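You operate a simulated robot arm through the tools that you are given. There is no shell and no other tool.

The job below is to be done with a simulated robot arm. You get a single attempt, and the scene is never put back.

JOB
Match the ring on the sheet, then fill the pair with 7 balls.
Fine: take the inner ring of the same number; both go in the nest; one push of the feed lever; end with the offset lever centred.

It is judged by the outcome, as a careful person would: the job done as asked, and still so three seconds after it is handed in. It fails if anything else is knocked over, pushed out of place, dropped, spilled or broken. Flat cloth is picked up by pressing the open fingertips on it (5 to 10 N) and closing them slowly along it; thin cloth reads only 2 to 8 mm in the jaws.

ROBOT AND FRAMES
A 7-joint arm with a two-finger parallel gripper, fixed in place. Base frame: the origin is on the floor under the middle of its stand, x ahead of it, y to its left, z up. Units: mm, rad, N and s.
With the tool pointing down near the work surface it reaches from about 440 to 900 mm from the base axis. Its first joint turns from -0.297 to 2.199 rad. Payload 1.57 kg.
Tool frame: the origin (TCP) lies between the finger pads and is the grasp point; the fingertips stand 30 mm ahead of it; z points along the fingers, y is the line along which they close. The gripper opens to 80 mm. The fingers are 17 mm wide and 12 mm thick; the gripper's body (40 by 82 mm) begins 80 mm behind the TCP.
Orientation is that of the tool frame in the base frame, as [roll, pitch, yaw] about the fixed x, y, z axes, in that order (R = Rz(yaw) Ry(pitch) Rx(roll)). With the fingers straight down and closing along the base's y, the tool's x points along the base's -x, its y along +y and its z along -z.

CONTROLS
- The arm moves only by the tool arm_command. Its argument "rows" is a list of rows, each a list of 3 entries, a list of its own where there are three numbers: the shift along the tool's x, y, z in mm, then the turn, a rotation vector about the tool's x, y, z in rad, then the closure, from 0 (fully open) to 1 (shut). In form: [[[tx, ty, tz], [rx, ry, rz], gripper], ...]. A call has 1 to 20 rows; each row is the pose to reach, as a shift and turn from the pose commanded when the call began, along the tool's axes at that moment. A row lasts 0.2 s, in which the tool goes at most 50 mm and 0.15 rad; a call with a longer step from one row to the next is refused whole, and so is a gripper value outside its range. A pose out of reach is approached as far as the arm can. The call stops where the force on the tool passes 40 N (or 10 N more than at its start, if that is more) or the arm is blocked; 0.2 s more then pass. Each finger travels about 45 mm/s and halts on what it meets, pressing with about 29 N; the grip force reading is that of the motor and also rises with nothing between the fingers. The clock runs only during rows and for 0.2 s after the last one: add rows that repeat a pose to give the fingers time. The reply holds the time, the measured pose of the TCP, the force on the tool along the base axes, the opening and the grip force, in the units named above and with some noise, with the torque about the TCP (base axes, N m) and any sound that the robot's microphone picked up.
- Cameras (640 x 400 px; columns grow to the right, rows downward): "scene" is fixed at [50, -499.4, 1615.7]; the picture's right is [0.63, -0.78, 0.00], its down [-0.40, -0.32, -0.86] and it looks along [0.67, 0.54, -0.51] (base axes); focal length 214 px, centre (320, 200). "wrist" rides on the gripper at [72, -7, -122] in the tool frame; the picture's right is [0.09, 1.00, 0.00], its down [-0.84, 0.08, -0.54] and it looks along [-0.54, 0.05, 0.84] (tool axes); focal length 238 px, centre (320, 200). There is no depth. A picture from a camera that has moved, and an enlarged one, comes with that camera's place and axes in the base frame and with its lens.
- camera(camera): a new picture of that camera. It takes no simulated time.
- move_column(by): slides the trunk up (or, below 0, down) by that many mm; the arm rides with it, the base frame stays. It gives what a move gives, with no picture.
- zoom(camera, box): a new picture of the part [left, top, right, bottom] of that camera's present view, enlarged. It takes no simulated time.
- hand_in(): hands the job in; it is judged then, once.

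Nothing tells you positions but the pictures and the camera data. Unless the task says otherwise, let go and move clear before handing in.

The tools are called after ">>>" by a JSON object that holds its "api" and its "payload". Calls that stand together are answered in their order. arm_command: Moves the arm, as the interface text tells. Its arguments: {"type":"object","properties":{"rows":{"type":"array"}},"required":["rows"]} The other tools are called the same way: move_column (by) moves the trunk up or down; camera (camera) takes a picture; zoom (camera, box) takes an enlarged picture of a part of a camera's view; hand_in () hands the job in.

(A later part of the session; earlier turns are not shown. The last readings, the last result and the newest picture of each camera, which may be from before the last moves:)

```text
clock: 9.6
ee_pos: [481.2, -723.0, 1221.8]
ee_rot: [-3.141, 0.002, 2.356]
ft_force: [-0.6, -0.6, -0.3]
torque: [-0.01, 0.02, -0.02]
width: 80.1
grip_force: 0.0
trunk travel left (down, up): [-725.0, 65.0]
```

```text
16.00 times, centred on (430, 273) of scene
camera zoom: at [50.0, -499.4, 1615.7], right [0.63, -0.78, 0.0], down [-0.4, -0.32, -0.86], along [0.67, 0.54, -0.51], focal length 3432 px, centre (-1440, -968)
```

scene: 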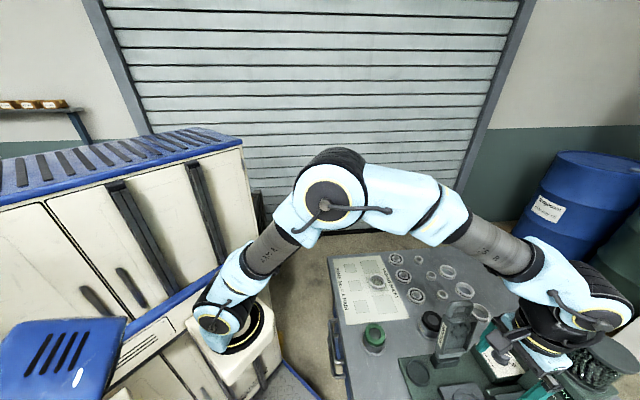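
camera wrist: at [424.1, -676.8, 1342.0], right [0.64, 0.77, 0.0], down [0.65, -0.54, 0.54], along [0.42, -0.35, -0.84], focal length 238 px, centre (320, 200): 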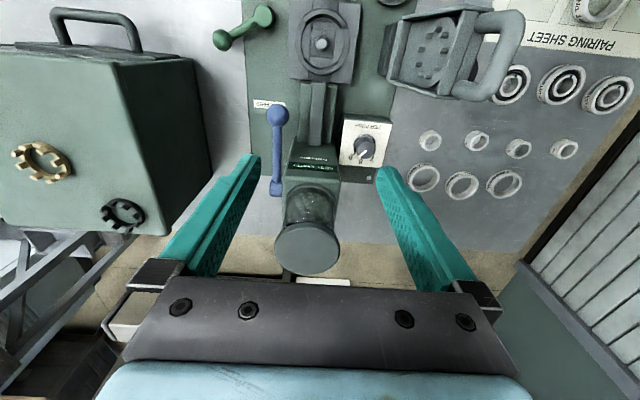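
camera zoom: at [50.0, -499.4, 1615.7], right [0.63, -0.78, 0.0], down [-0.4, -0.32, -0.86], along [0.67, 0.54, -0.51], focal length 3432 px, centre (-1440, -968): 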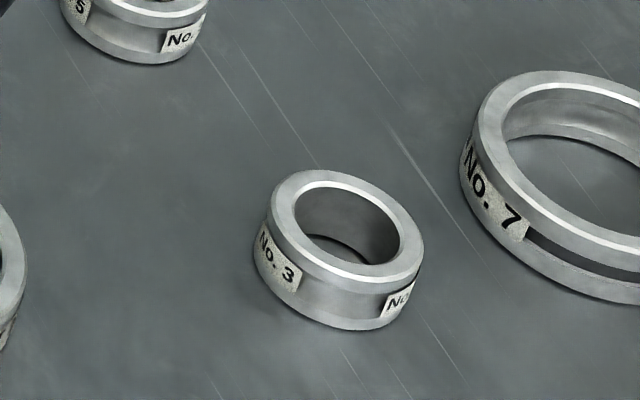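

Inner No. 3 is the third small ring from the feeder. First the dial: knob at about (582,-709), top near z 960. I'll come above it with fingers part-closed.

>>> {"api": "arm_command", "payload": {"rows": [[[-15, 20, 0], [0, 0, 0], 0.1], [[-30, 40, 10], [0, 0, 0], 0.2], [[-45, 60, 30], [0, 0, 0], 0.3], [[-61.7, 81.5, 60], [0, 0, 0], 0.4], [[-61.7, 81.5, 90], [0, 0, 0], 0.42], [[-61.7, 81.5, 120], [0, 0, 0], 0.42], [[-61.7, 81.5, 120], [0, 0, 0], 0.42]]}}

>>> {"api": "camera", "payload": {"camera": "wrist"}}

>>> {"api": "zoom", "payload": {"camera": "wrist", "box": [240, 60, 400, 180]}}

>>> {"api": "camera", "payload": {"camera": "scene"}}

```text
clock: 11.2
ee_pos: [583.4, -709.7, 1099.6]
ee_rot: [-3.139, 0.002, 2.356]
ft_force: [-0.4, 0.2, 0.8]
torque: [0.01, -0.03, 0.02]
width: 46.3
grip_force: 0.0
trunk travel left (down, up): [-725.0, 65.0]
```

```text
taken
camera wrist: at [528.1, -663.4, 1220.5], right [0.64, 0.77, 0.0], down [0.65, -0.54, 0.54], along [0.42, -0.35, -0.84], focal length 238 px, centre (320, 200)
```

wrist: 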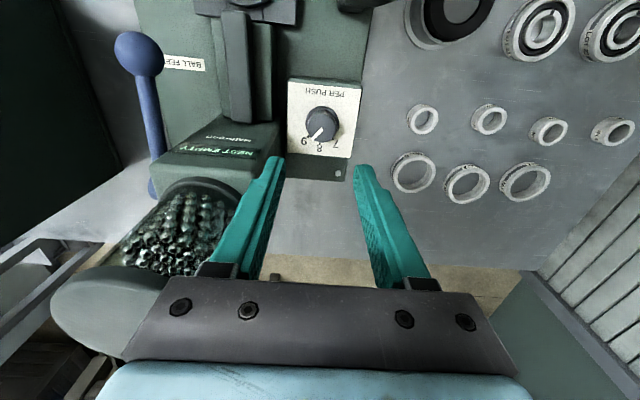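

```text
3.33 times, centred on (320, 120) of wrist
camera zoom: at [528.1, -663.4, 1220.5], right [0.64, 0.77, 0.0], down [0.65, -0.54, 0.54], along [0.42, -0.35, -0.84], focal length 794 px, centre (320, 467)
```

zoom: 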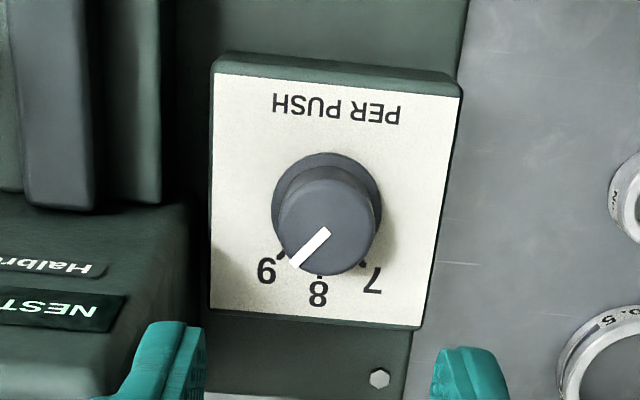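

```text
taken
```

scene: 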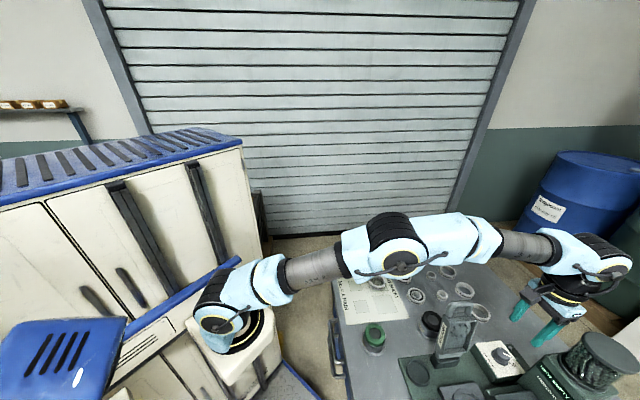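

Dial sits at 9 and the fingers straddle it. Lowering to just above the knob, with a small correction, to check alignment.

>>> {"api": "arm_command", "payload": {"rows": [[[-2, 2, 25], [0, 0, 0], 0.42], [[-2.8, 2.3, 50], [0, 0, 0], 0.42], [[-2.8, 2.3, 75], [0, 0, 0], 0.42], [[-2.8, 2.3, 90], [0, 0, 0], 0.42], [[-2.8, 2.3, 90], [0, 0, 0], 0.42]]}}

>>> {"api": "camera", "payload": {"camera": "wrist"}}

>>> {"api": "zoom", "payload": {"camera": "wrist", "box": [240, 90, 400, 210]}}

```text
clock: 12.4
ee_pos: [585.4, -708.4, 1010.2]
ee_rot: [3.141, 0.0, 2.358]
ft_force: [0.0, 1.2, -0.4]
torque: [-0.03, 0.04, 0.01]
width: 46.6
grip_force: 0.1
trunk travel left (down, up): [-725.0, 65.0]
```

```text
taken
camera wrist: at [529.3, -661.4, 1131.6], right [0.64, 0.77, 0.0], down [0.65, -0.54, 0.54], along [0.42, -0.35, -0.84], focal length 238 px, centre (320, 200)
```

wrist: 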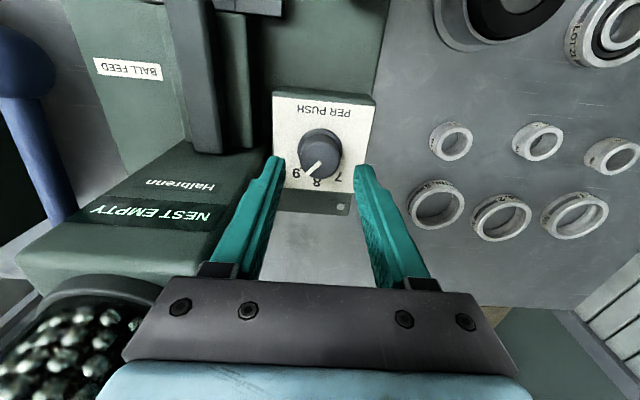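

```text
3.33 times, centred on (320, 150) of wrist
camera zoom: at [529.3, -661.4, 1131.6], right [0.64, 0.77, 0.0], down [0.65, -0.54, 0.54], along [0.42, -0.35, -0.84], focal length 794 px, centre (320, 367)
```

zoom: 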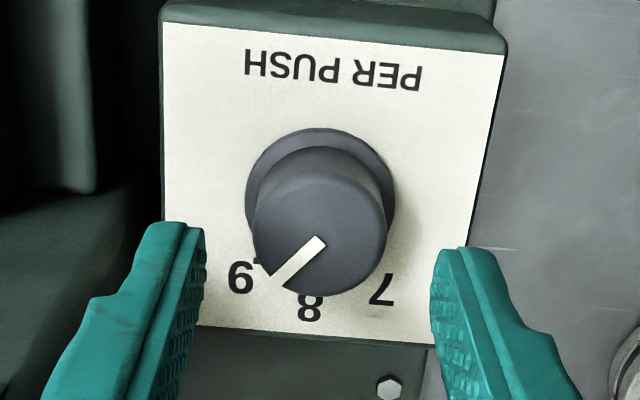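

Knob centre is about (588,-710), top about 954. Descending with tips to about 941 and closing on the knob.

>>> {"api": "arm_command", "payload": {"rows": [[[-3.2, 0.5, 10], [0, 0, 0], 0.42], [[-3.2, 0.5, 22], [0, 0, 0], 0.42], [[-3.2, 0.5, 32], [0, 0, 0], 0.42], [[-3.2, 0.5, 39], [0, 0, 0], 0.42], [[-3.2, 0.5, 39], [0, 0, 0], 0.42]]}}

>>> {"api": "zoom", "payload": {"camera": "wrist", "box": [240, 90, 400, 210]}}

```text
clock: 13.6
ee_pos: [588.2, -709.2, 971.8]
ee_rot: [-3.142, 0.0, 2.355]
ft_force: [-0.4, 0.2, -0.5]
torque: [-0.02, 0.0, 0.0]
width: 46.6
grip_force: 0.0
trunk travel left (down, up): [-725.0, 65.0]
```

```text
3.33 times, centred on (320, 150) of wrist
camera zoom: at [532.3, -664.5, 1092.7], right [0.64, 0.77, 0.0], down [0.65, -0.54, 0.54], along [0.42, -0.35, -0.84], focal length 794 px, centre (320, 367)
```

zoom: 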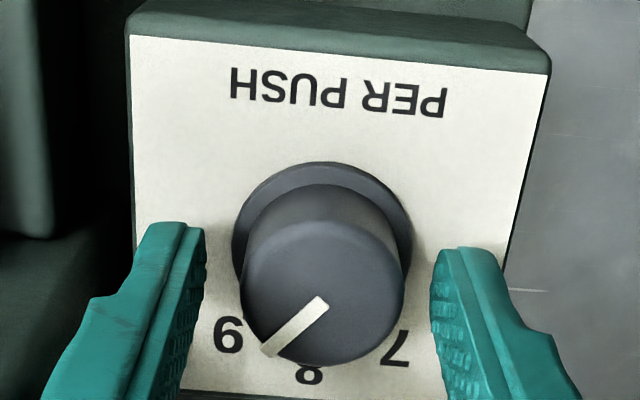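

The knob sits between the pads. Closing.

>>> {"api": "arm_command", "payload": {"rows": [[[0, 0, 0], [0, 0, 0], 0.5], [[0, 0, 0], [0, 0, 0], 0.6], [[0, 0, 0], [0, 0, 0], 0.75], [[0, 0, 0], [0, 0, 0], 0.75]]}}

>>> {"api": "zoom", "payload": {"camera": "wrist", "box": [240, 90, 400, 210]}}

```text
clock: 14.6
ee_pos: [588.8, -709.9, 972.1]
ee_rot: [-3.141, 0.001, 2.358]
ft_force: [2.0, 3.0, -0.4]
torque: [-0.05, 0.04, -0.01]
width: 32.7
grip_force: 30.5
trunk travel left (down, up): [-725.0, 65.0]
```

```text
3.33 times, centred on (320, 150) of wrist
camera zoom: at [532.7, -664.2, 1092.9], right [0.64, 0.77, 0.0], down [0.65, -0.54, 0.54], along [0.42, -0.35, -0.84], focal length 794 px, centre (320, 367)
```

zoom: 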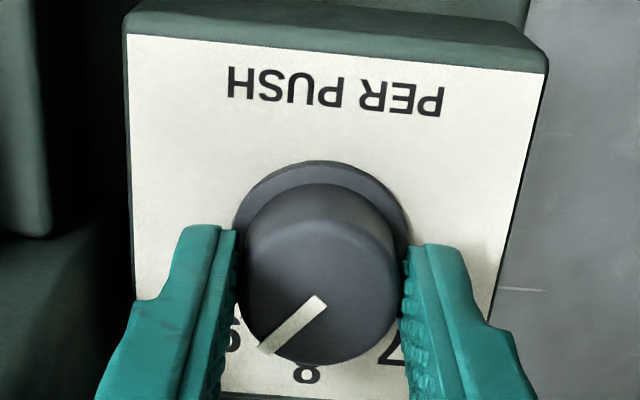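

Gripped at 32.7 mm. Turning counter-clockwise in small steps, first about one division.

>>> {"api": "arm_command", "payload": {"rows": [[[0, 0, 0], [0, 0, -0.1], 0.75], [[0, 0, 0], [0, 0, -0.2], 0.75], [[0, 0, 0], [0, 0, -0.3], 0.75], [[0, 0, 0], [0, 0, -0.4], 0.75], [[0, 0, 0], [0, 0, -0.5], 0.75], [[0, 0, 0], [0, 0, -0.6], 0.75], [[0, 0, 0], [0, 0, -0.6], 0.75]]}}

>>> {"api": "zoom", "payload": {"camera": "wrist", "box": [240, 90, 400, 210]}}

>>> {"api": "zoom", "payload": {"camera": "scene", "box": [470, 335, 534, 375]}}

```text
clock: 16.2
ee_pos: [588.4, -711.0, 972.3]
ee_rot: [-3.14, 0.0, 2.957]
ft_force: [6.3, -14.1, -3.4]
torque: [-0.31, -0.79, -0.03]
width: 32.5
grip_force: 40.6
trunk travel left (down, up): [-725.0, 65.0]
```

```text
3.33 times, centred on (320, 150) of wrist
camera zoom: at [515.9, -704.2, 1092.9], right [0.09, 1.0, 0.0], down [0.84, -0.08, 0.54], along [0.54, -0.05, -0.84], focal length 794 px, centre (320, 367)
```

zoom: 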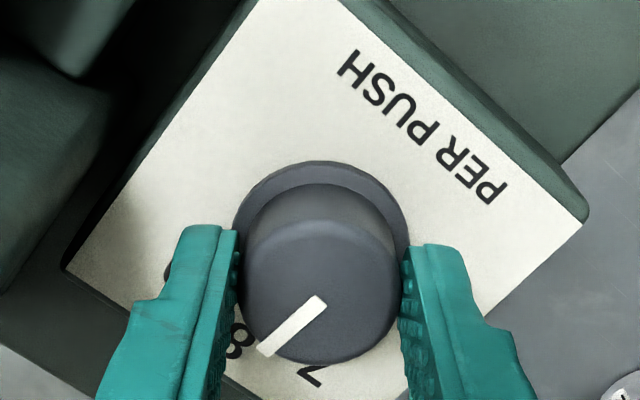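

```text
10.00 times, centred on (502, 355) of scene
camera zoom: at [50.0, -499.4, 1615.7], right [0.63, -0.78, 0.0], down [-0.4, -0.32, -0.86], along [0.67, 0.54, -0.51], focal length 2145 px, centre (-1500, -1350)
```

zoom: 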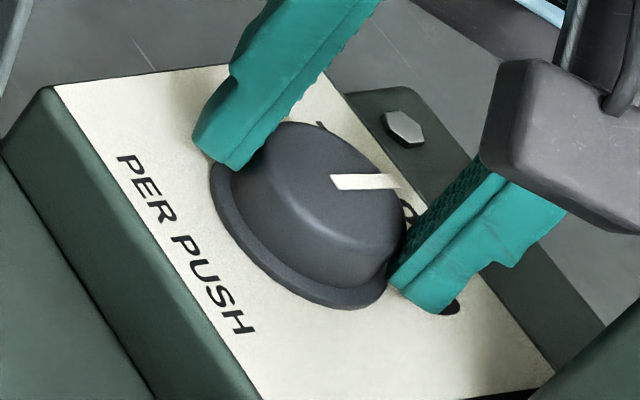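

The knob follows; divisions look like about 40°. Side force has built up, so I'll release and re-grip centred before finishing the turn.

>>> {"api": "arm_command", "payload": {"rows": [[[0, 0, 0], [0, 0, 0], 0.55], [[0, 0, 0], [0, 0, 0], 0.48], [[0, 0, 0], [0, 0, 0], 0.48]]}}

>>> {"api": "zoom", "payload": {"camera": "wrist", "box": [240, 90, 400, 210]}}

```text
clock: 17.0
ee_pos: [588.7, -709.6, 972.2]
ee_rot: [3.141, 0.0, 2.957]
ft_force: [0.1, 0.2, -0.2]
torque: [-0.02, -0.04, 0.02]
width: 41.7
grip_force: 0.0
trunk travel left (down, up): [-725.0, 65.0]
```

```text
3.33 times, centred on (320, 150) of wrist
camera zoom: at [515.9, -702.8, 1093.2], right [0.09, 1.0, 0.0], down [0.84, -0.08, 0.54], along [0.54, -0.05, -0.84], focal length 794 px, centre (320, 367)
```

zoom: 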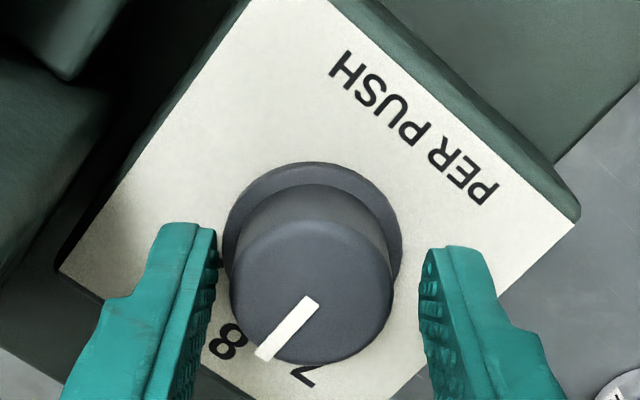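

Knob stays put; I'll shift 1.7 mm to centre on it, grip, and turn the rest of the way toward 7.

>>> {"api": "arm_command", "payload": {"rows": [[[0, -1.7, 0], [0, 0, 0], 0.48], [[0, -1.7, 0], [0, 0, 0], 0.6], [[0, -1.7, 0], [0, 0, 0], 0.75], [[0, -1.7, 0], [0, 0, 0], 0.75], [[0, -1.7, 0], [0, 0, -0.1], 0.75], [[0, -1.7, 0], [0, 0, -0.2], 0.75], [[0, -1.7, 0], [0, 0, -0.3], 0.75], [[0, -1.7, 0], [0, 0, -0.4], 0.75], [[0, -1.7, 0], [0, 0, -0.5], 0.75], [[0, -1.7, 0], [0, 0, -0.6], 0.75], [[0, -1.7, 0], [0, 0, -0.7], 0.75], [[0, -1.7, 0], [0, 0, -0.7], 0.75]]}}

>>> {"api": "zoom", "payload": {"camera": "wrist", "box": [240, 90, 400, 210]}}

>>> {"api": "zoom", "payload": {"camera": "scene", "box": [470, 335, 534, 375]}}

```text
clock: 19.6
ee_pos: [587.9, -712.5, 971.3]
ee_rot: [3.141, -0.001, -2.625]
ft_force: [6.1, -2.3, -1.8]
torque: [-0.01, -0.64, -0.37]
width: 32.4
grip_force: 41.0
trunk travel left (down, up): [-725.0, 65.0]
```

```text
3.33 times, centred on (320, 150) of wrist
camera zoom: at [528.4, -753.4, 1093.3], right [-0.57, 0.82, 0.0], down [0.69, 0.48, 0.54], along [0.45, 0.31, -0.84], focal length 794 px, centre (320, 367)
```

zoom: 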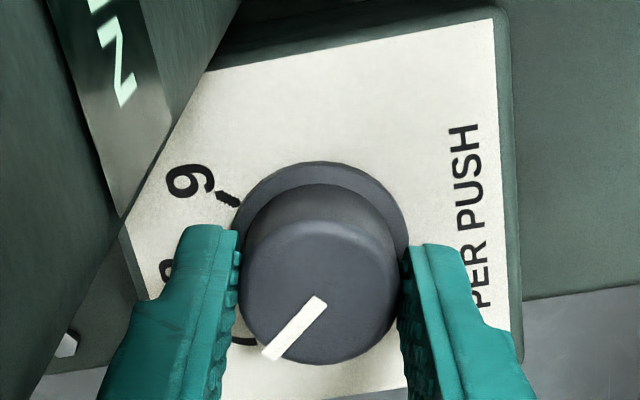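

```text
10.00 times, centred on (502, 355) of scene
camera zoom: at [50.0, -499.4, 1615.7], right [0.63, -0.78, 0.0], down [-0.4, -0.32, -0.86], along [0.67, 0.54, -0.51], focal length 2145 px, centre (-1500, -1350)
```

zoom: 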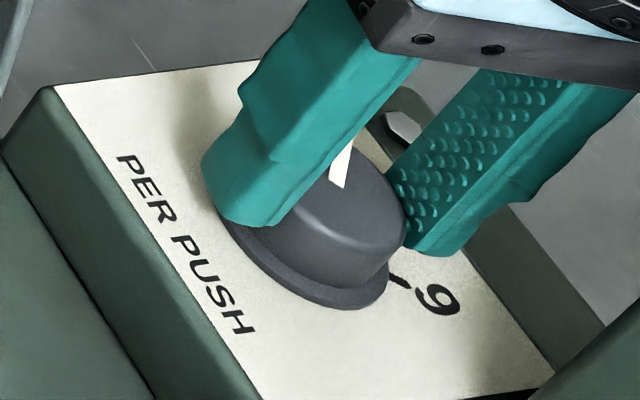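

There is some resistance torque now, maybe near the 7 stop. Releasing and looking.

>>> {"api": "arm_command", "payload": {"rows": [[[0, 0, 0], [0, 0, 0], 0.6], [[0, 0, 0], [0, 0, 0], 0.45], [[0, 0, 0], [0, 0, 0], 0.42], [[0, 0, -20], [0, 0, 0], 0.42], [[0, 0, -45], [0, 0, 0], 0.42], [[0, 0, -70], [0, 0, 0], 0.42], [[0, 0, -70], [0, 0, 0], 0.42]]}}

>>> {"api": "zoom", "payload": {"camera": "wrist", "box": [240, 50, 400, 170]}}

>>> {"api": "zoom", "payload": {"camera": "scene", "box": [470, 335, 534, 375]}}

```text
clock: 21.2
ee_pos: [587.4, -711.4, 1040.2]
ee_rot: [-3.141, 0.0, -2.629]
ft_force: [-0.3, 0.5, 0.0]
torque: [0.0, 0.0, 0.0]
width: 46.5
grip_force: 0.0
trunk travel left (down, up): [-725.0, 65.0]
```

```text
3.33 times, centred on (320, 110) of wrist
camera zoom: at [526.5, -752.7, 1161.9], right [-0.57, 0.82, 0.0], down [0.69, 0.48, 0.54], along [0.44, 0.31, -0.84], focal length 794 px, centre (320, 500)
```

zoom: 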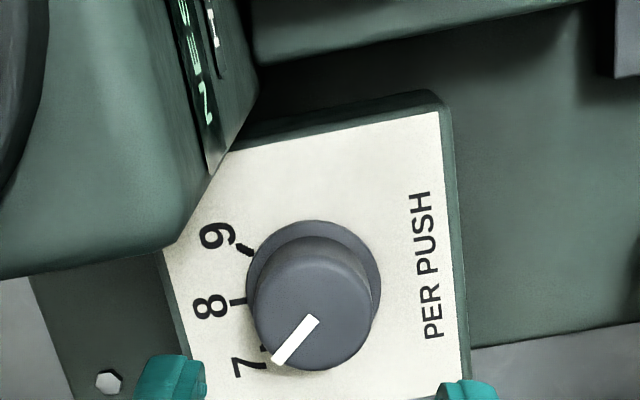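

```text
10.00 times, centred on (502, 355) of scene
camera zoom: at [50.0, -499.4, 1615.7], right [0.63, -0.78, 0.0], down [-0.4, -0.32, -0.86], along [0.67, 0.54, -0.51], focal length 2145 px, centre (-1500, -1350)
```

zoom: 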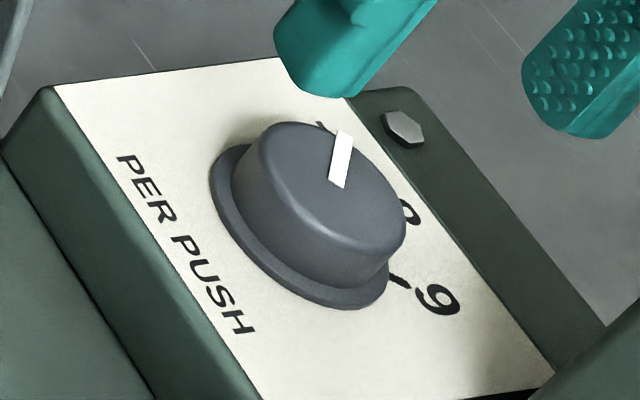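

>>> {"api": "zoom", "payload": {"camera": "wrist", "box": [288, 100, 348, 166]}}

```text
6.06 times, centred on (318, 133) of wrist
camera zoom: at [526.5, -752.7, 1161.9], right [-0.57, 0.82, 0.0], down [0.69, 0.48, 0.54], along [0.44, 0.31, -0.84], focal length 1444 px, centre (332, 606)
```

zoom: 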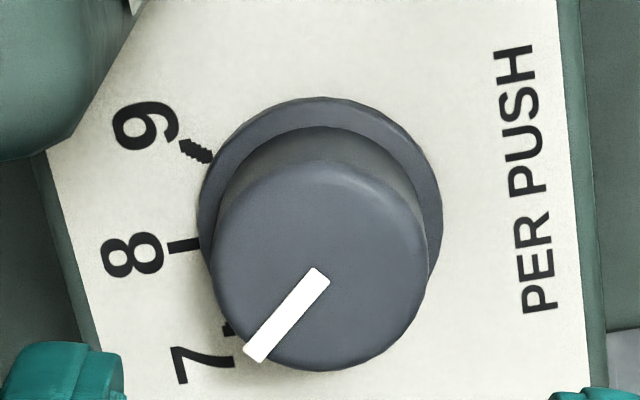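

The dial now points to 7. Next I rise, undo the yaw and travel to the inner No. 3 ring near (790,-485).

>>> {"api": "arm_command", "payload": {"rows": [[[0, 0, -40], [0, 0, 0.1], 0.3], [[0, 0, -80], [0, 0, 0.2], 0.2], [[0, 0, -110], [0, 0, 0.33], 0.1], [[-20, 7, -120], [0, 0, 0.46], 0.1], [[-50, 17, -120], [0, 0, 0.59], 0.1], [[-85, 29, -120], [0, 0, 0.72], 0.1], [[-120, 41, -120], [0, 0, 0.85], 0.1], [[-155, 53, -120], [0, 0, 0.98], 0.1], [[-190, 65, -120], [0, 0, 1.11], 0.1], [[-225, 77, -120], [0, 0, 1.2], 0.1], [[-260, 89, -110], [0, 0, 1.298], 0.1], [[-287.6, 97.9, -100], [0, 0, 1.298], 0.1], [[-287.6, 97.9, -100], [0, 0, 1.298], 0.1]]}}

>>> {"api": "camera", "payload": {"camera": "wrist"}}

>>> {"api": "camera", "payload": {"camera": "scene"}}

```text
clock: 24.0
ee_pos: [788.2, -484.2, 1144.2]
ee_rot: [3.141, 0.0, 2.358]
ft_force: [0.2, 0.5, -0.3]
torque: [-0.02, 0.02, -0.02]
width: 72.2
grip_force: 0.1
trunk travel left (down, up): [-725.0, 65.0]
```

```text
taken
camera wrist: at [732.8, -437.8, 1265.7], right [0.64, 0.77, 0.0], down [0.65, -0.54, 0.54], along [0.42, -0.35, -0.84], focal length 238 px, centre (320, 200)
```

wrist: 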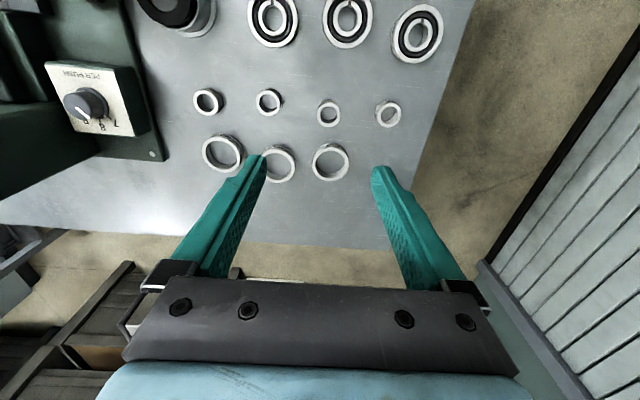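

```text
taken
```

scene: 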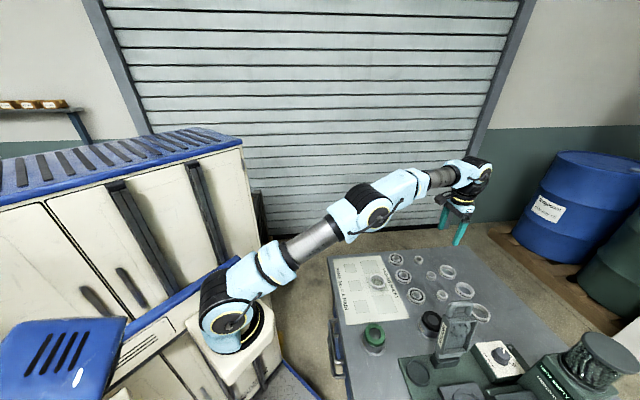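

>>> {"api": "zoom", "payload": {"camera": "wrist", "box": [288, 80, 368, 140]}}

>>> {"api": "zoom", "payload": {"camera": "wrist", "box": [180, 70, 420, 190]}}

```text
6.67 times, centred on (328, 110) of wrist
camera zoom: at [732.8, -437.8, 1265.7], right [0.64, 0.77, 0.0], down [0.65, -0.54, 0.54], along [0.42, -0.35, -0.84], focal length 1589 px, centre (267, 800)
```

zoom: 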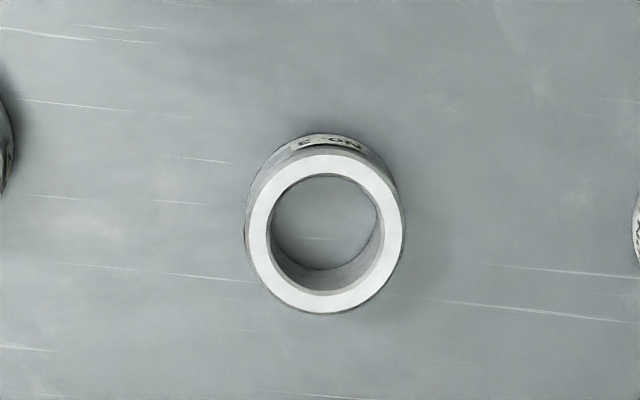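

```text
2.67 times, centred on (300, 130) of wrist
camera zoom: at [732.8, -437.8, 1265.7], right [0.64, 0.77, 0.0], down [0.65, -0.54, 0.54], along [0.42, -0.35, -0.84], focal length 636 px, centre (373, 387)
```

zoom: 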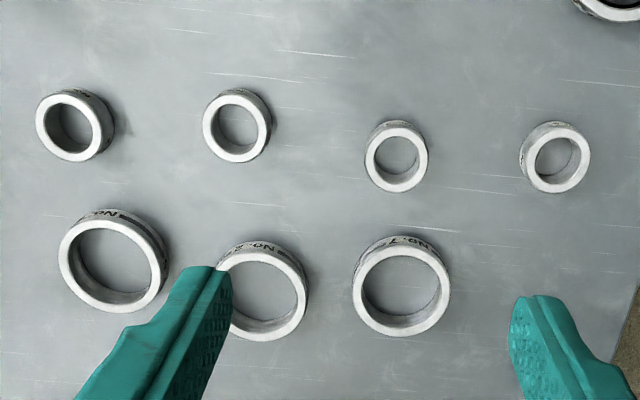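

That's inner No. 3, at about (807,-481), top near z 900. Lowering above it with fingers at about 55 mm.

>>> {"api": "arm_command", "payload": {"rows": [[[-5, 7, 30], [0, 0, 0], 0.2], [[-11.4, 15.2, 65], [0, 0, 0], 0.31], [[-11.4, 15.2, 100], [0, 0, 0], 0.31], [[-11.4, 15.2, 135], [0, 0, 0], 0.31], [[-11.4, 15.2, 165], [0, 0, 0], 0.31], [[-11.4, 15.2, 184], [0, 0, 0], 0.31], [[-11.4, 15.2, 184], [0, 0, 0], 0.31]]}}

>>> {"api": "camera", "payload": {"camera": "wrist"}}

>>> {"api": "zoom", "payload": {"camera": "wrist", "box": [260, 110, 380, 200]}}

```text
clock: 25.6
ee_pos: [809.5, -479.9, 960.4]
ee_rot: [3.141, 0.0, 2.358]
ft_force: [-0.3, 0.4, -0.2]
torque: [0.01, -0.01, 0.02]
width: 55.2
grip_force: 0.0
trunk travel left (down, up): [-725.0, 65.0]
```

```text
taken
camera wrist: at [752.7, -434.6, 1080.5], right [0.64, 0.77, 0.0], down [0.65, -0.54, 0.54], along [0.42, -0.35, -0.84], focal length 238 px, centre (320, 200)
```

wrist: 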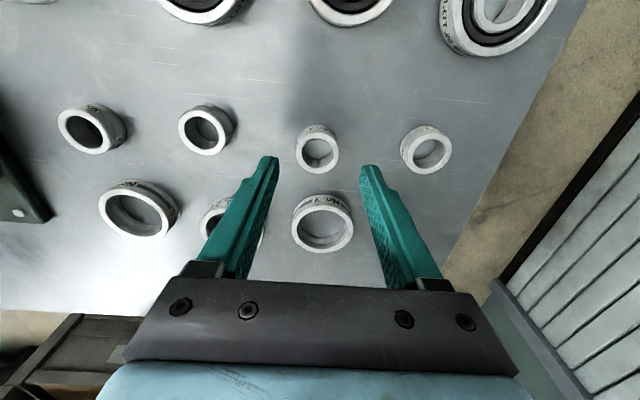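

```text
4.44 times, centred on (320, 155) of wrist
camera zoom: at [752.7, -434.6, 1080.5], right [0.64, 0.77, 0.0], down [0.65, -0.54, 0.54], along [0.42, -0.35, -0.84], focal length 1059 px, centre (320, 400)
```

zoom: 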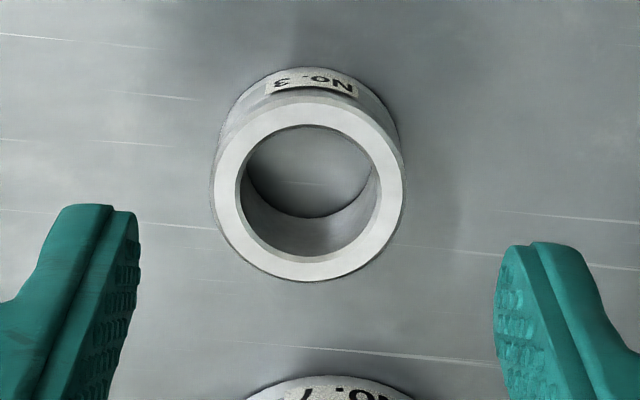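

Ring centre about (807.5,-482.7), OD 35 mm, about 18 mm tall, table near z 878. Lowering around it to tips slightly above the table.

>>> {"api": "arm_command", "payload": {"rows": [[[-0.4, -2.8, 10], [0, 0, 0], 0.31], [[-0.4, -2.8, 25], [0, 0, 0], 0.31], [[-0.4, -2.8, 38], [0, 0, 0], 0.31], [[-0.4, -2.8, 45], [0, 0, 0], 0.31], [[-0.4, -2.8, 45], [0, 0, 0], 0.31]]}}

>>> {"api": "zoom", "payload": {"camera": "wrist", "box": [260, 120, 380, 220]}}

```text
clock: 26.8
ee_pos: [807.1, -484.4, 914.1]
ee_rot: [3.141, -0.002, 2.359]
ft_force: [-0.3, -0.2, -0.2]
torque: [0.0, 0.06, 0.02]
width: 55.1
grip_force: 0.0
trunk travel left (down, up): [-725.0, 65.0]
```

```text
4.00 times, centred on (320, 170) of wrist
camera zoom: at [750.7, -438.3, 1034.6], right [0.64, 0.77, 0.0], down [0.65, -0.54, 0.54], along [0.42, -0.35, -0.84], focal length 953 px, centre (320, 320)
```

zoom: 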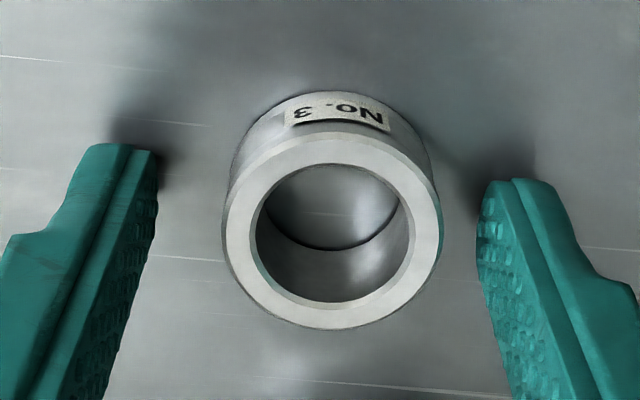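

Small recentring (+1.8 mm along the closing axis), then feeling for the table gently.

>>> {"api": "arm_command", "payload": {"rows": [[[0, 1.8, 1], [0, 0, 0], 0.31], [[0, 1.8, 2], [0, 0, 0], 0.31], [[0, 1.8, 3], [0, 0, 0], 0.31], [[0, 1.8, 4], [0, 0, 0], 0.31]]}}

```text
clock: 27.8
ee_pos: [808.5, -483.4, 910.0]
ee_rot: [3.141, 0.0, 2.36]
ft_force: [-1.7, 1.7, 6.7]
torque: [-0.01, 0.2, -0.11]
width: 54.9
grip_force: 0.1
trunk travel left (down, up): [-725.0, 65.0]
```

Table contact at TCP 910, so the table is at z≈880. Raising 5.5 mm and closing on the ring.

>>> {"api": "arm_command", "payload": {"rows": [[[0, 0, -3], [0, 0, 0], 0.31], [[0, 0, -5.5], [0, 0, 0], 0.35], [[0, 0, -5.5], [0, 0, 0], 0.45], [[0, 0, -5.5], [0, 0, 0], 0.55], [[0, 0, -5.5], [0, 0, 0], 0.7], [[0, 0, -5.5], [0, 0, 0], 0.7]]}}

>>> {"api": "zoom", "payload": {"camera": "wrist", "box": [260, 120, 380, 220]}}

```text
clock: 29.2
ee_pos: [810.2, -483.2, 916.1]
ee_rot: [-3.141, 0.0, 2.36]
ft_force: [0.2, -0.3, -0.2]
torque: [-0.01, -0.02, -0.03]
width: 35.3
grip_force: 29.2
trunk travel left (down, up): [-725.0, 65.0]
```

```text
4.00 times, centred on (320, 170) of wrist
camera zoom: at [753.2, -437.4, 1036.2], right [0.64, 0.77, 0.0], down [0.65, -0.54, 0.54], along [0.42, -0.35, -0.84], focal length 953 px, centre (320, 320)
```

zoom: 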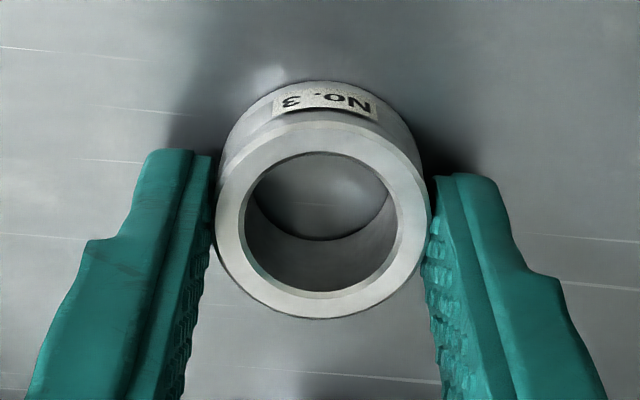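

Ring held at 35.3 mm, centred. Lifting high and carrying it to above the nest.

>>> {"api": "arm_command", "payload": {"rows": [[[0, 0, -10], [0, 0, 0], 0.7], [[0, 0, -40], [0, 0, 0], 0.7], [[0, 0, -80], [0, 0, 0], 0.7], [[0, 0, -120], [0, 0, 0], 0.7], [[0, 0, -160], [0, 0, 0], 0.7], [[5, -15, -200], [0, 0, 0], 0.7], [[15, -45, -230], [0, 0, 0], 0.7], [[28, -80, -255], [0, 0, 0], 0.7], [[42, -120, -275], [0, 0, 0], 0.7], [[56, -160, -290], [0, 0, 0], 0.7], [[70, -200, -300], [0, 0, 0], 0.7], [[84, -240, -300], [0, 0, 0], 0.7], [[98, -280, -300], [0, 0, 0], 0.7], [[112, -320, -300], [0, 0, 0], 0.7], [[125, -360, -300], [0, 0, 0], 0.7], [[140.9, -405.6, -300], [0, 0, 0], 0.7], [[140.9, -405.6, -300], [0, 0, 0], 0.7]]}}

>>> {"api": "camera", "payload": {"camera": "wrist"}}

```text
clock: 32.8
ee_pos: [423.6, -673.8, 1211.8]
ee_rot: [3.141, 0.0, 2.359]
ft_force: [0.2, -0.9, -1.4]
torque: [-0.02, 0.0, 0.0]
width: 34.9
grip_force: 29.5
trunk travel left (down, up): [-725.0, 65.0]
```

```text
taken
camera wrist: at [367.9, -627.8, 1333.1], right [0.64, 0.77, 0.0], down [0.65, -0.54, 0.54], along [0.42, -0.35, -0.84], focal length 238 px, centre (320, 200)
```

wrist: 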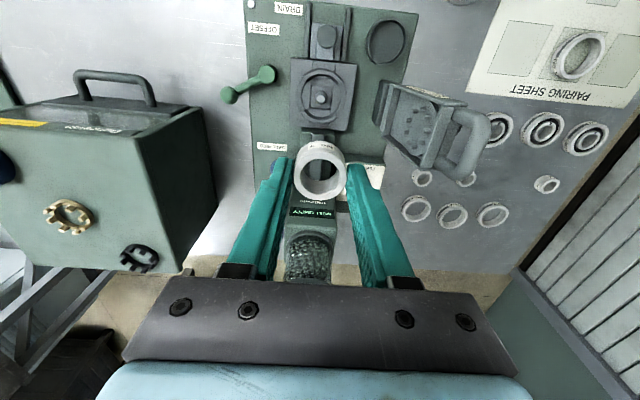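

>>> {"api": "zoom", "payload": {"camera": "wrist", "box": [280, 50, 360, 140]}}

>>> {"api": "arm_command", "payload": {"rows": [[[0, 0, 30], [0, 0, 0], 0.7], [[0, 0, 65], [0, 0, 0], 0.7], [[0, 0, 100], [0, 0, 0], 0.7], [[0, 0, 135], [0, 0, 0], 0.7], [[0, 0, 150], [0, 0, 0], 0.7], [[0, 0, 150], [0, 0, 0], 0.7]]}}

>>> {"api": "camera", "payload": {"camera": "wrist"}}

>>> {"api": "zoom", "payload": {"camera": "wrist", "box": [250, 60, 390, 180]}}

```text
4.44 times, centred on (320, 95) of wrist
camera zoom: at [367.9, -627.8, 1333.1], right [0.64, 0.77, 0.0], down [0.65, -0.54, 0.54], along [0.42, -0.35, -0.84], focal length 1059 px, centre (320, 667)
```

zoom: 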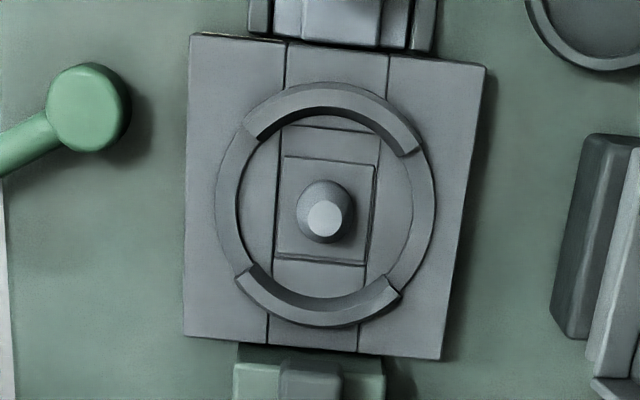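

```text
clock: 34.2
ee_pos: [424.2, -669.7, 1062.1]
ee_rot: [3.139, 0.001, 2.36]
ft_force: [0.6, -0.4, -0.9]
torque: [0.01, 0.01, 0.0]
width: 35.0
grip_force: 28.9
trunk travel left (down, up): [-725.0, 65.0]
```

```text
taken
camera wrist: at [367.9, -623.5, 1183.8], right [0.64, 0.77, 0.0], down [0.65, -0.54, 0.54], along [0.42, -0.34, -0.84], focal length 238 px, centre (320, 200)
```

wrist: 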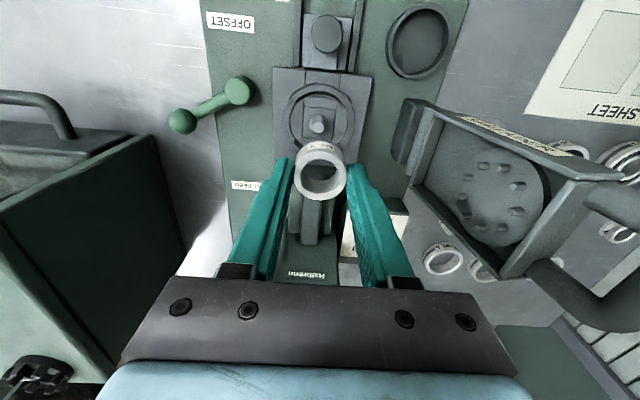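

```text
3.33 times, centred on (320, 120) of wrist
camera zoom: at [367.9, -623.5, 1183.8], right [0.64, 0.77, 0.0], down [0.65, -0.54, 0.54], along [0.42, -0.34, -0.84], focal length 794 px, centre (320, 467)
```

zoom: 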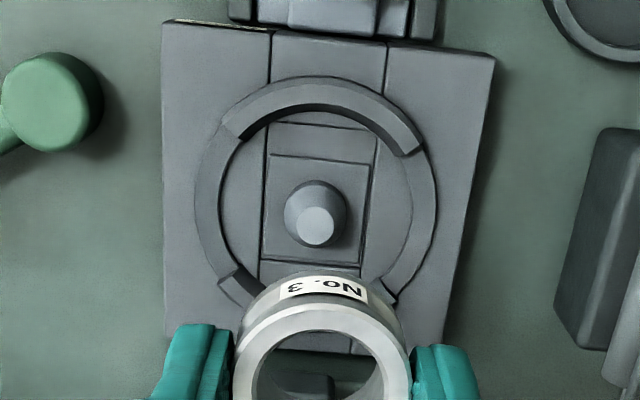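

The ring hangs over the nest. I'll descend further with a 2 mm correction and compare ring and post at close range.

>>> {"api": "arm_command", "payload": {"rows": [[[0, -2, 15], [0, 0, 0], 0.7], [[0, -2, 35], [0, 0, 0], 0.7], [[0, -2, 55], [0, 0, 0], 0.7], [[0, -2, 67], [0, 0, 0], 0.7], [[0, -2, 67], [0, 0, 0], 0.7], [[0, -2, 67], [0, 0, 0], 0.7]]}}

>>> {"api": "camera", "payload": {"camera": "wrist"}}

>>> {"api": "zoom", "payload": {"camera": "wrist", "box": [250, 80, 390, 200]}}

>>> {"api": "camera", "payload": {"camera": "scene"}}

```text
clock: 35.6
ee_pos: [423.9, -672.4, 996.9]
ee_rot: [3.14, 0.002, 2.359]
ft_force: [0.7, -1.6, -0.6]
torque: [0.02, -0.02, 0.0]
width: 35.2
grip_force: 29.0
trunk travel left (down, up): [-725.0, 65.0]
```

```text
taken
camera wrist: at [366.2, -625.6, 1118.3], right [0.64, 0.77, 0.0], down [0.65, -0.54, 0.54], along [0.42, -0.35, -0.84], focal length 238 px, centre (320, 200)
```

wrist: 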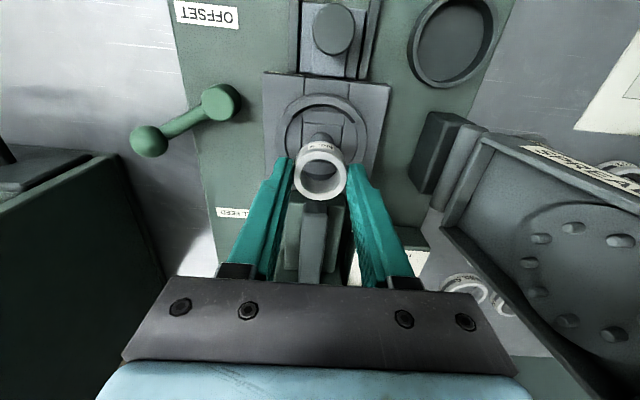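

```text
3.33 times, centred on (320, 140) of wrist
camera zoom: at [366.2, -625.6, 1118.3], right [0.64, 0.77, 0.0], down [0.65, -0.54, 0.54], along [0.42, -0.35, -0.84], focal length 794 px, centre (320, 400)
```

zoom: 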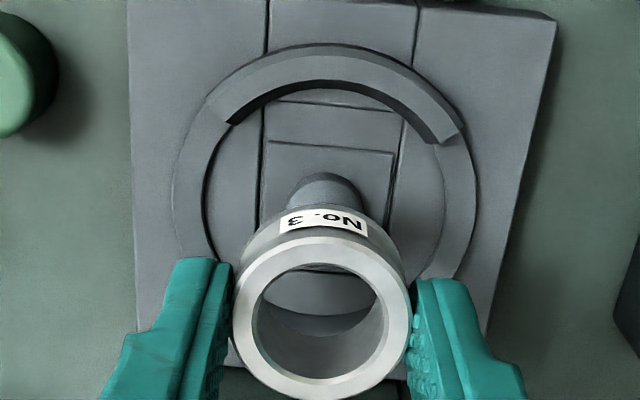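

```text
taken
```

scene: 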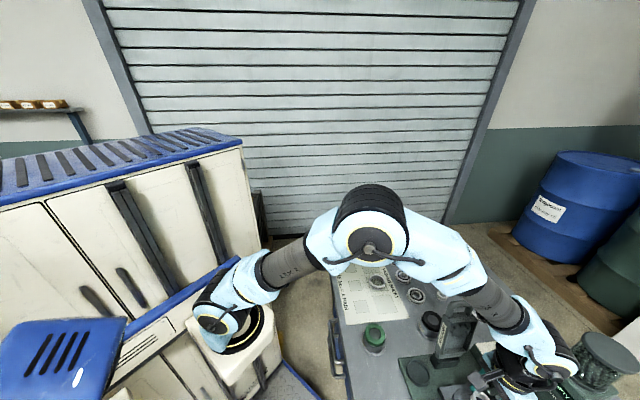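

Ring bottom is about z 961 now. I'll lower another 22 mm and look for the post through the bore.

>>> {"api": "arm_command", "payload": {"rows": [[[0, 1, 8], [0, 0, 0], 0.7], [[0, 1, 16], [0, 0, 0], 0.7], [[0, 1, 22], [0, 0, 0], 0.7], [[0, 1, 22], [0, 0, 0], 0.7], [[0, 1, 22], [0, 0, 0], 0.7]]}}

>>> {"api": "zoom", "payload": {"camera": "wrist", "box": [250, 80, 390, 200]}}

```text
clock: 36.8
ee_pos: [421.8, -671.8, 976.0]
ee_rot: [3.141, 0.001, 2.359]
ft_force: [0.6, -0.1, -1.1]
torque: [-0.02, 0.0, 0.01]
width: 35.0
grip_force: 29.3
trunk travel left (down, up): [-725.0, 65.0]
```

```text
3.33 times, centred on (320, 140) of wrist
camera zoom: at [366.4, -625.6, 1096.7], right [0.64, 0.77, 0.0], down [0.65, -0.54, 0.54], along [0.42, -0.35, -0.84], focal length 794 px, centre (320, 400)
```

zoom: 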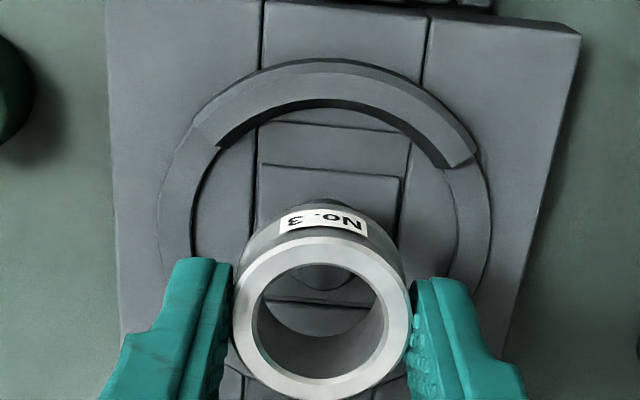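

>>> {"api": "zoom", "payload": {"camera": "wrist", "box": [290, 120, 354, 180]}}

>>> {"api": "zoom", "payload": {"camera": "wrist", "box": [260, 80, 380, 150]}}

```text
6.67 times, centred on (322, 150) of wrist
camera zoom: at [366.4, -625.6, 1096.7], right [0.64, 0.77, 0.0], down [0.65, -0.54, 0.54], along [0.42, -0.35, -0.84], focal length 1589 px, centre (307, 533)
```

zoom: 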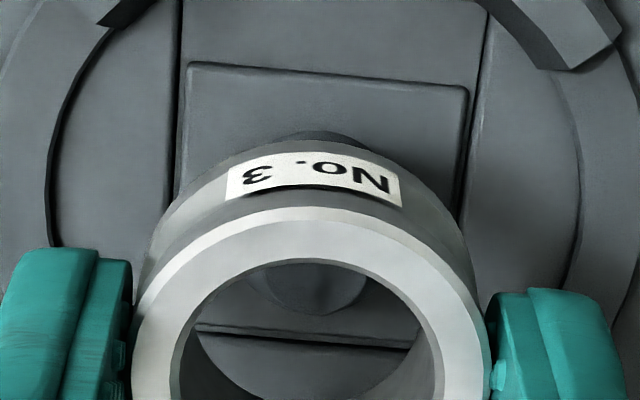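

```text
5.33 times, centred on (320, 115) of wrist
camera zoom: at [366.4, -625.6, 1096.7], right [0.64, 0.77, 0.0], down [0.65, -0.54, 0.54], along [0.42, -0.35, -0.84], focal length 1271 px, centre (320, 653)
```

zoom: 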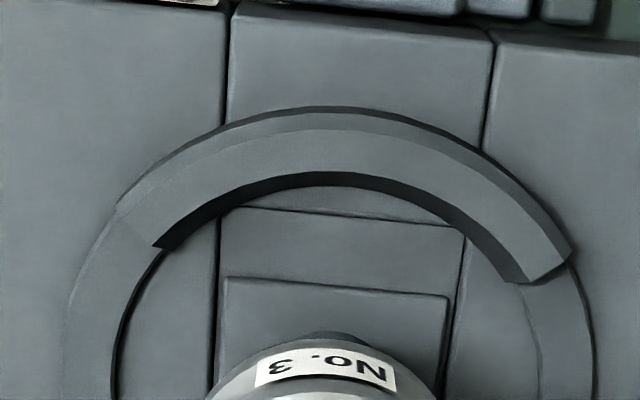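

Through the bore the post sits a little toward +a. I'll shift about 3 mm that way, lower 6 mm and look again.

>>> {"api": "arm_command", "payload": {"rows": [[[-1.5, 0.5, 2], [0, 0, 0], 0.7], [[-3, 0.7, 5], [0, 0, 0], 0.7], [[-3, 0.7, 7], [0, 0, 0], 0.7], [[-3, 0.7, 7], [0, 0, 0], 0.7]]}}

>>> {"api": "zoom", "payload": {"camera": "wrist", "box": [270, 110, 370, 200]}}

```text
clock: 37.8
ee_pos: [425.5, -673.4, 968.5]
ee_rot: [-3.141, 0.002, 2.357]
ft_force: [-0.3, -0.4, -1.0]
torque: [-0.01, -0.01, 0.01]
width: 35.3
grip_force: 29.5
trunk travel left (down, up): [-725.0, 65.0]
```

```text
4.44 times, centred on (320, 155) of wrist
camera zoom: at [369.4, -626.6, 1089.4], right [0.64, 0.77, 0.0], down [0.65, -0.54, 0.54], along [0.42, -0.35, -0.84], focal length 1059 px, centre (320, 400)
```

zoom: 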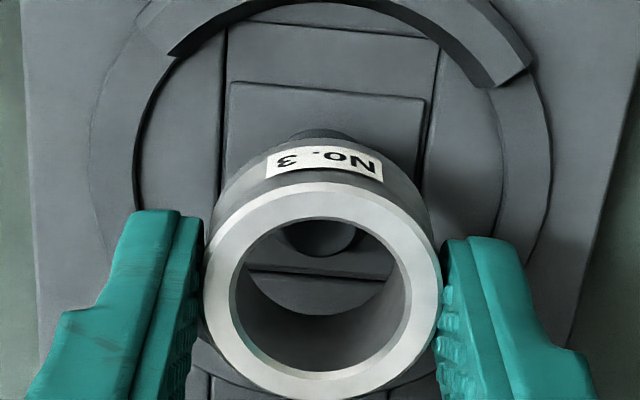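

Ring and post look aligned within about a millimetre. Lowering step by step, watching the force.

>>> {"api": "arm_command", "payload": {"rows": [[[0, 0, 3], [0, 0, 0], 0.7], [[0, 0, 6], [0, 0, 0], 0.7], [[0, 0, 9], [0, 0, 0], 0.7], [[0, 0, 12], [0, 0, 0], 0.7], [[0, 0, 14], [0, 0, 0], 0.7]]}}

>>> {"api": "zoom", "payload": {"camera": "wrist", "box": [270, 110, 370, 200]}}

```text
clock: 39.0
ee_pos: [425.6, -674.8, 954.1]
ee_rot: [-3.141, -0.001, 2.359]
ft_force: [0.4, 1.1, -0.4]
torque: [0.03, -0.02, -0.02]
width: 35.2
grip_force: 28.7
trunk travel left (down, up): [-725.0, 65.0]
```

```text
4.44 times, centred on (320, 155) of wrist
camera zoom: at [368.3, -628.1, 1075.2], right [0.64, 0.77, 0.0], down [0.65, -0.54, 0.54], along [0.42, -0.35, -0.84], focal length 1059 px, centre (320, 400)
```

zoom: 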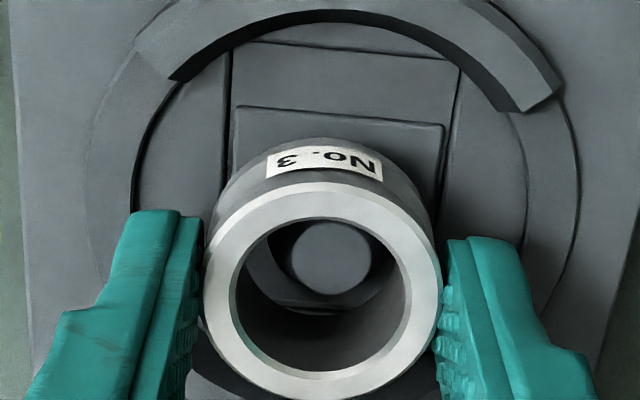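

Post top is visible inside the bore, slightly right of centre. Correcting by about 1.3 mm and continuing down slowly.

>>> {"api": "arm_command", "payload": {"rows": [[[-0.8, 1.3, 0], [0, 0, 0], 0.7], [[-0.8, 1.3, 2], [0, 0, 0], 0.7], [[-0.8, 1.3, 4], [0, 0, 0], 0.7], [[-0.8, 1.3, 4], [0, 0, 0], 0.7]]}}

>>> {"api": "zoom", "payload": {"camera": "wrist", "box": [270, 110, 370, 200]}}

```text
clock: 40.0
ee_pos: [427.5, -672.9, 950.5]
ee_rot: [3.141, -0.001, 2.359]
ft_force: [0.3, 0.3, -1.5]
torque: [0.01, 0.01, -0.02]
width: 34.9
grip_force: 28.8
trunk travel left (down, up): [-725.0, 65.0]
```

```text
4.44 times, centred on (320, 155) of wrist
camera zoom: at [370.0, -627.1, 1071.1], right [0.64, 0.77, 0.0], down [0.65, -0.54, 0.54], along [0.42, -0.35, -0.84], focal length 1059 px, centre (320, 400)
```

zoom: 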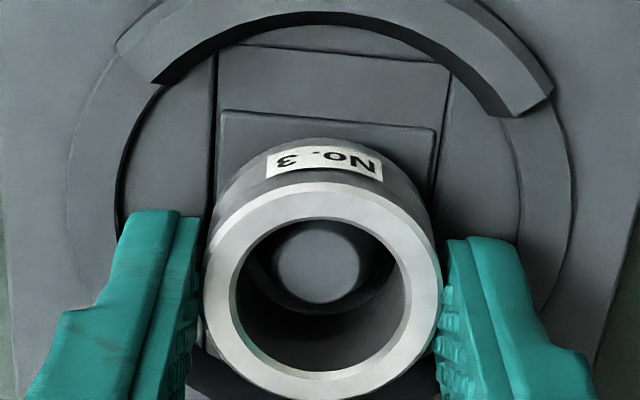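

>>> {"api": "arm_command", "payload": {"rows": [[[0, -0.6, 1], [0, 0, 0], 0.7], [[0, -0.6, 2.5], [0, 0, 0], 0.7], [[0, -0.6, 4], [0, 0, 0], 0.7], [[0, -0.6, 4], [0, 0, 0], 0.7]]}}

>>> {"api": "zoom", "payload": {"camera": "wrist", "box": [270, 110, 370, 200]}}

```text
clock: 41.0
ee_pos: [426.5, -674.5, 946.6]
ee_rot: [-3.141, 0.0, 2.36]
ft_force: [-0.9, 1.6, -0.8]
torque: [0.11, 0.01, 0.0]
width: 35.3
grip_force: 29.1
trunk travel left (down, up): [-725.0, 65.0]
```

```text
4.44 times, centred on (320, 155) of wrist
camera zoom: at [369.5, -628.0, 1067.6], right [0.64, 0.77, 0.0], down [0.65, -0.54, 0.54], along [0.42, -0.34, -0.84], focal length 1059 px, centre (320, 400)
```

zoom: 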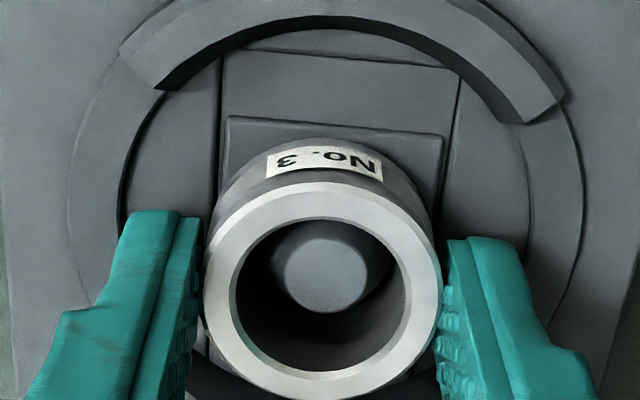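

>>> {"api": "arm_command", "payload": {"rows": [[[0, 0, 0.8], [0, 0, 0], 0.7], [[0, 0, 1.6], [0, 0, 0], 0.7], [[0, 0, 2.4], [0, 0, 0], 0.7], [[0, 0, 3], [0, 0, 0], 0.7]]}}

>>> {"api": "zoom", "payload": {"camera": "wrist", "box": [270, 110, 370, 200]}}

```text
clock: 42.0
ee_pos: [425.4, -673.1, 945.8]
ee_rot: [-3.139, 0.004, 2.358]
ft_force: [-1.7, -2.8, 11.5]
torque: [0.06, 0.13, 0.03]
width: 35.0
grip_force: 28.9
trunk travel left (down, up): [-725.0, 65.0]
```

```text
4.44 times, centred on (320, 155) of wrist
camera zoom: at [368.8, -627.7, 1065.9], right [0.64, 0.77, 0.0], down [0.65, -0.53, 0.54], along [0.42, -0.35, -0.84], focal length 1059 px, centre (320, 400)
```

zoom: 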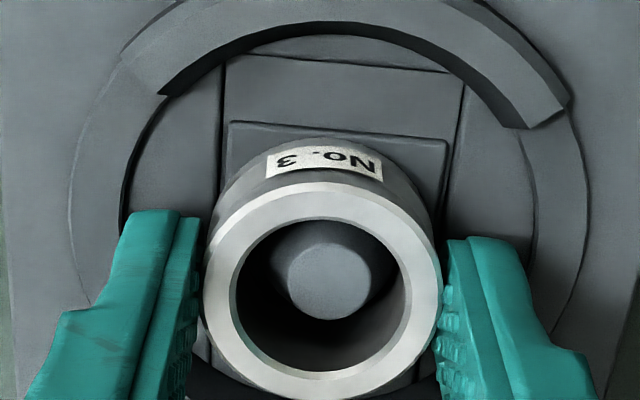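

Contact at the expected floor height (ring bottom about z 909). Easing off and opening the fingers slightly, then rising a bit to look.

>>> {"api": "arm_command", "payload": {"rows": [[[0, 0, -1], [0, 0, 0], 0.7], [[0, 0, -1], [0, 0, 0], 0.54], [[0, 0, -1], [0, 0, 0], 0.5], [[0, 0, -1], [0, 0, 0], 0.5], [[0, 0, -8], [0, 0, 0], 0.5], [[0, 0, -20], [0, 0, 0], 0.5], [[0, 0, -40], [0, 0, 0], 0.5], [[0, 0, -40], [0, 0, 0], 0.5]]}}

>>> {"api": "zoom", "payload": {"camera": "wrist", "box": [250, 80, 390, 200]}}

```text
clock: 43.8
ee_pos: [426.0, -671.4, 984.2]
ee_rot: [-3.141, 0.001, 2.361]
ft_force: [-0.3, -0.3, -0.3]
torque: [-0.02, 0.03, 0.03]
width: 40.1
grip_force: 0.1
trunk travel left (down, up): [-725.0, 65.0]
```

```text
3.33 times, centred on (320, 140) of wrist
camera zoom: at [369.4, -626.4, 1105.1], right [0.64, 0.77, 0.0], down [0.65, -0.54, 0.54], along [0.42, -0.35, -0.84], focal length 794 px, centre (320, 400)
```

zoom: 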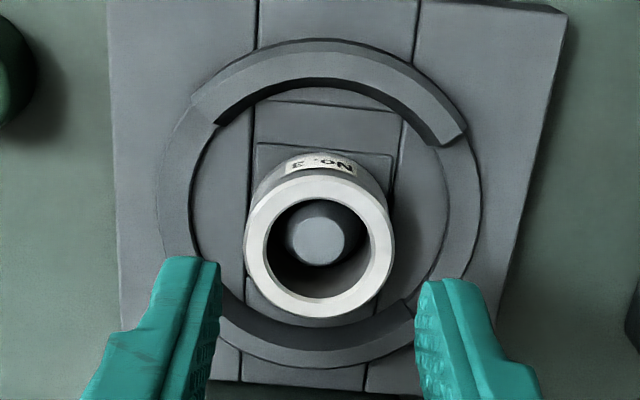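

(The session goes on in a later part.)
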